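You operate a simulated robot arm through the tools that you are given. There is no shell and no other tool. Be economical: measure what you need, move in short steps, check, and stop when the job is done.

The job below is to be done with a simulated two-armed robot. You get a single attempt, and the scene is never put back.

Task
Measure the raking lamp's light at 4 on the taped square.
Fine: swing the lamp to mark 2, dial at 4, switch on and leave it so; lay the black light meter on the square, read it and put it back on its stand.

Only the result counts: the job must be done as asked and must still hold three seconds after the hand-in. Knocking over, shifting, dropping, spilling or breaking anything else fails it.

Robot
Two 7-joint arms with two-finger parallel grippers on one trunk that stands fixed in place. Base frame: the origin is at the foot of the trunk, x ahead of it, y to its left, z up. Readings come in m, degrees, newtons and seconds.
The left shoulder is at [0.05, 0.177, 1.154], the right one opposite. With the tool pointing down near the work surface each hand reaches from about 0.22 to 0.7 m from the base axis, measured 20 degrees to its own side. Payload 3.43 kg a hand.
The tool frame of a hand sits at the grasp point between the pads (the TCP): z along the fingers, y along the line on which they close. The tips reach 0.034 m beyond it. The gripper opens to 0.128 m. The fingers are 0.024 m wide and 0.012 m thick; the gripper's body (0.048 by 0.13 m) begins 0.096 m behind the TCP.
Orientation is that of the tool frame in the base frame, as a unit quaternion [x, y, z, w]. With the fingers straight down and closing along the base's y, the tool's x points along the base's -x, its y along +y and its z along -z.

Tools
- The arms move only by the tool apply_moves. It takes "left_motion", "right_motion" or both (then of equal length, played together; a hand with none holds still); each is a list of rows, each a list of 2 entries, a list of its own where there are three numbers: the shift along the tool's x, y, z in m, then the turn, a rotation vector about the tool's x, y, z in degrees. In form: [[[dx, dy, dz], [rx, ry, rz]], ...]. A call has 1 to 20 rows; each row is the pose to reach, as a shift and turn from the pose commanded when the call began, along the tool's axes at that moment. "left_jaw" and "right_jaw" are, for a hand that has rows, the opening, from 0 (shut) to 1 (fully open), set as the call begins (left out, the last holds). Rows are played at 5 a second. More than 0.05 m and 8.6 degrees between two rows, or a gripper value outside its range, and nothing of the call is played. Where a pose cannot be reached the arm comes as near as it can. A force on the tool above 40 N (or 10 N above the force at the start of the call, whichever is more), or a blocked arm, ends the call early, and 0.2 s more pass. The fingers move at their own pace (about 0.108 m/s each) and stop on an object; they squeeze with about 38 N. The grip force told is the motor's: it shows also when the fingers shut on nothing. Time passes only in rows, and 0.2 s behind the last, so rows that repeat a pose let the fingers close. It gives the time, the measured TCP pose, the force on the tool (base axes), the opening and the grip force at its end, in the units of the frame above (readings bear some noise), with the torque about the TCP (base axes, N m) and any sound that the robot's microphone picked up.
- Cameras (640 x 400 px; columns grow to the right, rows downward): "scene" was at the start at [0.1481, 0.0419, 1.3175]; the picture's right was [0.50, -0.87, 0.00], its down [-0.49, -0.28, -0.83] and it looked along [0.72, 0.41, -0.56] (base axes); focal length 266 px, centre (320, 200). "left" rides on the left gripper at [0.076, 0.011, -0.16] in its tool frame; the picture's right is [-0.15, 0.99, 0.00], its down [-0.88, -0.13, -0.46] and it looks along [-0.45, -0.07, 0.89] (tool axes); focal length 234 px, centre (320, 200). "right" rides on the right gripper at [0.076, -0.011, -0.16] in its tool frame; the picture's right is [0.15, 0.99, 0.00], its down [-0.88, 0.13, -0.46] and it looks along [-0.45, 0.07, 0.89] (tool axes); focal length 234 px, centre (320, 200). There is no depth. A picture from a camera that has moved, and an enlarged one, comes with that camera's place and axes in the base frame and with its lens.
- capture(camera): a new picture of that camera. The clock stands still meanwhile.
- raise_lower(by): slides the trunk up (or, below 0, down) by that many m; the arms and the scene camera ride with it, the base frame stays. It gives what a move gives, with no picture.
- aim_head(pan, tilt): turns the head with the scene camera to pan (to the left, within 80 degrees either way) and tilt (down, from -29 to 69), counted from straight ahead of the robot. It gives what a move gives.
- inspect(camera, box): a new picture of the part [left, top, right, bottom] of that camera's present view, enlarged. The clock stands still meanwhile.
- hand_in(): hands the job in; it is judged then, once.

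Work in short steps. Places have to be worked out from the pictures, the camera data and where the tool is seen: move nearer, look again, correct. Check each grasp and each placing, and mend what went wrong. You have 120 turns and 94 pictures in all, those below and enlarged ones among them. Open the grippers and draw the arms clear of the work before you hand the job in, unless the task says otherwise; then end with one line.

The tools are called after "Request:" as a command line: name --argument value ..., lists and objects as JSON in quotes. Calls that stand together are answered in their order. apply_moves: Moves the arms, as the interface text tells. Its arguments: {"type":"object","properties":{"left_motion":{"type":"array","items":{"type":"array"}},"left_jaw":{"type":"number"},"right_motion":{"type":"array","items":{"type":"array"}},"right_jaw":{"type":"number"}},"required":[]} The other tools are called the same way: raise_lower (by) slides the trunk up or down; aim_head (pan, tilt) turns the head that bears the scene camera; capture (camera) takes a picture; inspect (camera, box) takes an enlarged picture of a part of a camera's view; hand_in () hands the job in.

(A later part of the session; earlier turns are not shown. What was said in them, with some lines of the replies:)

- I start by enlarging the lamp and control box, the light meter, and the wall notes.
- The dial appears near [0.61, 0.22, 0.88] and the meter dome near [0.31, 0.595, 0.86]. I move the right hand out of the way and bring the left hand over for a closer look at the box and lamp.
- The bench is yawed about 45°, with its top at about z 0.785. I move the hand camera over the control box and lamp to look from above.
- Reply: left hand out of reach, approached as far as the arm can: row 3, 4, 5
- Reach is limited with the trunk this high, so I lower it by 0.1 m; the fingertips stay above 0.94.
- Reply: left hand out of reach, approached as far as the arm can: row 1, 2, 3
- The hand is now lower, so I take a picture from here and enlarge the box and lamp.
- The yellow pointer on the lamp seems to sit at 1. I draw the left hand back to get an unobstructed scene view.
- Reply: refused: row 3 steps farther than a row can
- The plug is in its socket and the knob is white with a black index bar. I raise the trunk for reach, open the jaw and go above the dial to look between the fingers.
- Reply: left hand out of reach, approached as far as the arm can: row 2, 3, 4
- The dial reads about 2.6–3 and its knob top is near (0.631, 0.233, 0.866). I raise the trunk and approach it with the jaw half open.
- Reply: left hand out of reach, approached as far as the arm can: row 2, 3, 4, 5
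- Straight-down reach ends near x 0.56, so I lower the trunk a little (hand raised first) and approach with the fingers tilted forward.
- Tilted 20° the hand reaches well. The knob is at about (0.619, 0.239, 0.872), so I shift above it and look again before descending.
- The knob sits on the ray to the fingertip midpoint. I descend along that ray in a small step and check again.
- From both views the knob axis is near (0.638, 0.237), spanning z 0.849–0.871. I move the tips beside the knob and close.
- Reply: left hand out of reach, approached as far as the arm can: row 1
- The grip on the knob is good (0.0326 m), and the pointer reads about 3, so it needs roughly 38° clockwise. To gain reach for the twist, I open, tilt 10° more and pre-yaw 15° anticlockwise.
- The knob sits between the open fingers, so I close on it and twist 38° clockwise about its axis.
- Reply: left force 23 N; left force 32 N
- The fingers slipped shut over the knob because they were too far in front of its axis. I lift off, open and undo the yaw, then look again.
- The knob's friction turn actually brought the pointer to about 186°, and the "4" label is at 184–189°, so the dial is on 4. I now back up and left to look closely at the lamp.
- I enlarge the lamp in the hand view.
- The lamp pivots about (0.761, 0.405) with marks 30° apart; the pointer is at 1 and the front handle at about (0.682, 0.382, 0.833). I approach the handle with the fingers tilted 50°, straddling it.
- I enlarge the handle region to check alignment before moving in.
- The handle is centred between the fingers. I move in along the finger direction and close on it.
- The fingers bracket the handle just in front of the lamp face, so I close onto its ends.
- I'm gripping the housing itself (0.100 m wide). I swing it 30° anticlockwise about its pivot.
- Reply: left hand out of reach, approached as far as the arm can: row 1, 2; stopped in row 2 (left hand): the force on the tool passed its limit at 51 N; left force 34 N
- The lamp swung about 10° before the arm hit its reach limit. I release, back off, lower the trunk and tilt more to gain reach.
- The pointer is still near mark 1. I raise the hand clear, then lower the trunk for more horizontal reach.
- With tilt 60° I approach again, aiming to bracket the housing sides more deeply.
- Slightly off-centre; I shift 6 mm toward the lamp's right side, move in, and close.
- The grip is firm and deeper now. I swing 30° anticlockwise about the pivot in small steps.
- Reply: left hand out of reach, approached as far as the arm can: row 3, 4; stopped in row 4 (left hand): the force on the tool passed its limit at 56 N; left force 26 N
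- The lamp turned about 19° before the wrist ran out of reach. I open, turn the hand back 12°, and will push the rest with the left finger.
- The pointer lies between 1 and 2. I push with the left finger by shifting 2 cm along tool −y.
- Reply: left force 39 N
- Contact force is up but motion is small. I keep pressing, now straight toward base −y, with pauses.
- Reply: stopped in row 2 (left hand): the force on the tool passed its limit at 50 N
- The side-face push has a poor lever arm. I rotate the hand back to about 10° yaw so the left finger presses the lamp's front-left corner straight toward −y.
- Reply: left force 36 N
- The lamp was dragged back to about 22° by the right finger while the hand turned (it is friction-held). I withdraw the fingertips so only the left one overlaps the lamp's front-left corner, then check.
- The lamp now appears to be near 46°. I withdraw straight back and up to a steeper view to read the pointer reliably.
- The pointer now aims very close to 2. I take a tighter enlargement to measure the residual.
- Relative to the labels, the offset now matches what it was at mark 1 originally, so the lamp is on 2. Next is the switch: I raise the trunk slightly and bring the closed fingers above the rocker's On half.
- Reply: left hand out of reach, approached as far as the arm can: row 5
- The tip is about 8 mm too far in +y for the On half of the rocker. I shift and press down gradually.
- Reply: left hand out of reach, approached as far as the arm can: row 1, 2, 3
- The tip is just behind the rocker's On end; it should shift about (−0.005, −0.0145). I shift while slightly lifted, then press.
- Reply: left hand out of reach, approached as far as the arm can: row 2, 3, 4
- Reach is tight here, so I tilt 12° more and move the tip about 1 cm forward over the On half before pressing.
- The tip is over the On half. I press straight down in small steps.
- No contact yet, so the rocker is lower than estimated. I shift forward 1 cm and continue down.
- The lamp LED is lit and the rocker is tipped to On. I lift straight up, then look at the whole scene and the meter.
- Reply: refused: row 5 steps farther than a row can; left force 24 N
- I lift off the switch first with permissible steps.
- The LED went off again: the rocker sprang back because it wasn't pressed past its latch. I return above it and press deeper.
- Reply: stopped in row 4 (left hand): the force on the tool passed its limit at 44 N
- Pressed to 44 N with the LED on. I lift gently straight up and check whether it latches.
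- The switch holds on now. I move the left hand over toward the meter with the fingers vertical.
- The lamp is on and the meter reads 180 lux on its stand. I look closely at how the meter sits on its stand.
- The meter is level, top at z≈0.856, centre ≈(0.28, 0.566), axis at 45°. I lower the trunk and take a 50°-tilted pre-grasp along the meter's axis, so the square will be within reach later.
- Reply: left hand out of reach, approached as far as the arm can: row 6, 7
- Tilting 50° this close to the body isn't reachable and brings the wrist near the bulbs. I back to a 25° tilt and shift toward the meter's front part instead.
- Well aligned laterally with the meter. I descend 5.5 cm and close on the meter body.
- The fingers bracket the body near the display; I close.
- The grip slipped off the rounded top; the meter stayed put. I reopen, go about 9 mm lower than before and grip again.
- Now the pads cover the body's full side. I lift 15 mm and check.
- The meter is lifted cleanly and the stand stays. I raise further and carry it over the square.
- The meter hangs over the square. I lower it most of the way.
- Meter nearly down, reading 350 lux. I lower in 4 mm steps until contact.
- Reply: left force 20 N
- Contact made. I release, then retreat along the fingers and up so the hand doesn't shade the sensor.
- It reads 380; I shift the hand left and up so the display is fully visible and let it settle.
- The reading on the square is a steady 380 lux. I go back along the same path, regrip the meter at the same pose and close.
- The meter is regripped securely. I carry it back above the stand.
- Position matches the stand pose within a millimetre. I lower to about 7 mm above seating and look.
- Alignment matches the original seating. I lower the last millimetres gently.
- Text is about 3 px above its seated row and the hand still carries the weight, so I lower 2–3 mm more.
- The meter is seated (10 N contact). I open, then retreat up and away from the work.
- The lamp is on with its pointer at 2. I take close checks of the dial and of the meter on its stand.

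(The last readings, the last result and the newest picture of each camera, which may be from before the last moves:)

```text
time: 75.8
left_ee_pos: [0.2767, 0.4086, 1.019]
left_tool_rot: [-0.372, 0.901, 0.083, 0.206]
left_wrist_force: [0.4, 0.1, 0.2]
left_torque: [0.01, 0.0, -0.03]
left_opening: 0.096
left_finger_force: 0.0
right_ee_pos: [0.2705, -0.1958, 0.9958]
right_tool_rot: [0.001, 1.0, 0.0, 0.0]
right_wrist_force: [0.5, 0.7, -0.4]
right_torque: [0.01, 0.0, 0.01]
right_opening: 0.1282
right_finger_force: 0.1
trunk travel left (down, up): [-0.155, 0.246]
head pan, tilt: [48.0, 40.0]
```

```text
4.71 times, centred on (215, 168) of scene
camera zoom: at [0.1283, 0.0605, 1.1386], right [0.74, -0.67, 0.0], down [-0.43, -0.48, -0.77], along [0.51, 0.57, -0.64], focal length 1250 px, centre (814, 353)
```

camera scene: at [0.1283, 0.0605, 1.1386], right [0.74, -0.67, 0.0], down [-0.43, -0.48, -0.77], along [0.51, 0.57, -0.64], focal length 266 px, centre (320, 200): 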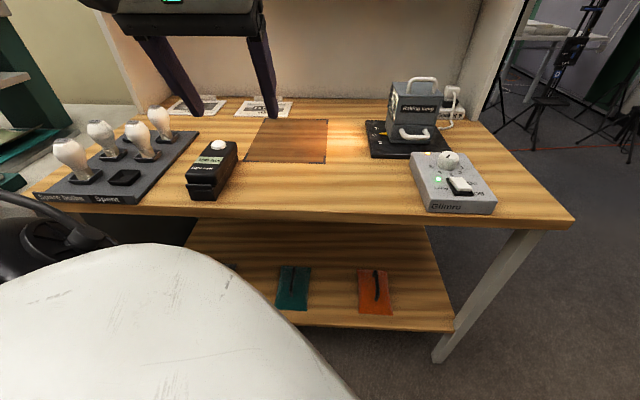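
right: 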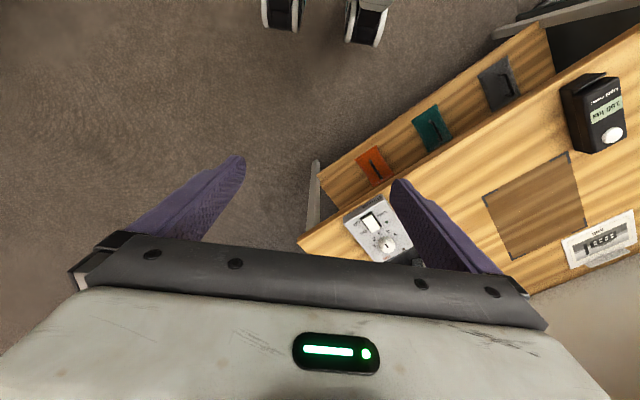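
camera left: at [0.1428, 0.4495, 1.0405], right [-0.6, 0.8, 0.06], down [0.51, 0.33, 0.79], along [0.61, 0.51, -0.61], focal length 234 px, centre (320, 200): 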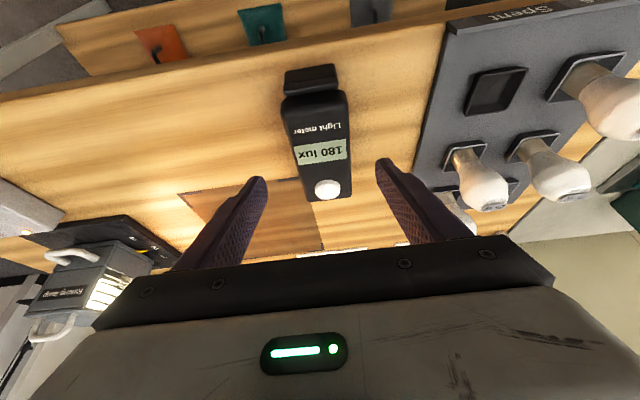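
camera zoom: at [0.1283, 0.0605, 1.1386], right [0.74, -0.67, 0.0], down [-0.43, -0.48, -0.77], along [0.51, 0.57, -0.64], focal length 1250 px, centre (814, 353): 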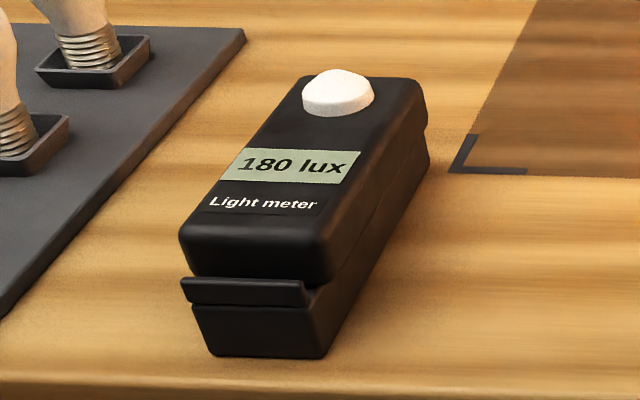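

The dial pointer (184.4°) coincides with 4 (184.6°), the switch is on, and the meter sits properly in its stand. I draw the left arm a bit further clear with the gripper open and hand in.

Request:
apply_moves --left_motion '[[[-0.01, -0.01, -0.04], [0, 0, 0]], [[0.0, -0.03, -0.07], [0, 0, 0]], [[0.01, -0.04, -0.09], [0, 0, 0]]]' --left_jaw 1

Request:
capture --camera "scene"

```text
time: 76.6
left_ee_pos: [0.271, 0.3472, 1.0949]
left_tool_rot: [-0.371, 0.902, 0.083, 0.206]
left_wrist_force: [0.6, -0.1, 0.7]
left_torque: [0.01, -0.03, 0.02]
left_opening: 0.128
left_finger_force: 0.0
right_ee_pos: [0.271, -0.1955, 0.9967]
right_tool_rot: [0.0, 1.0, 0.001, 0.0]
right_wrist_force: [0.3, 0.9, -0.3]
right_torque: [0.01, -0.05, 0.03]
right_opening: 0.1279
right_finger_force: 0.2
trunk travel left (down, up): [-0.155, 0.246]
head pan, tilt: [48.0, 40.0]
```

```text
2 pictures are left
camera scene: at [0.1284, 0.0606, 1.1387], right [0.74, -0.67, 0.0], down [-0.43, -0.48, -0.77], along [0.51, 0.57, -0.64], focal length 266 px, centre (320, 200)
```

scene: 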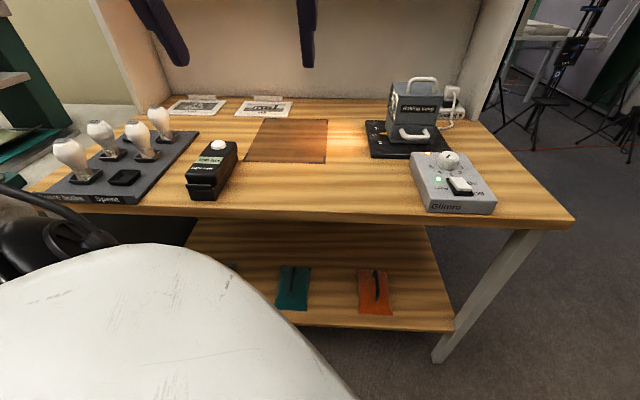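

All is in place: lamp at 2, dial at 4, switch on, meter on its stand, arms clear. I hand it in.

Request:
hand_in

```text
The job is handed in.
```

The light meter read 380 lux on the taped square, with the lamp at mark 2, the dial at 4 and the switch left on; the meter is back on its stand.
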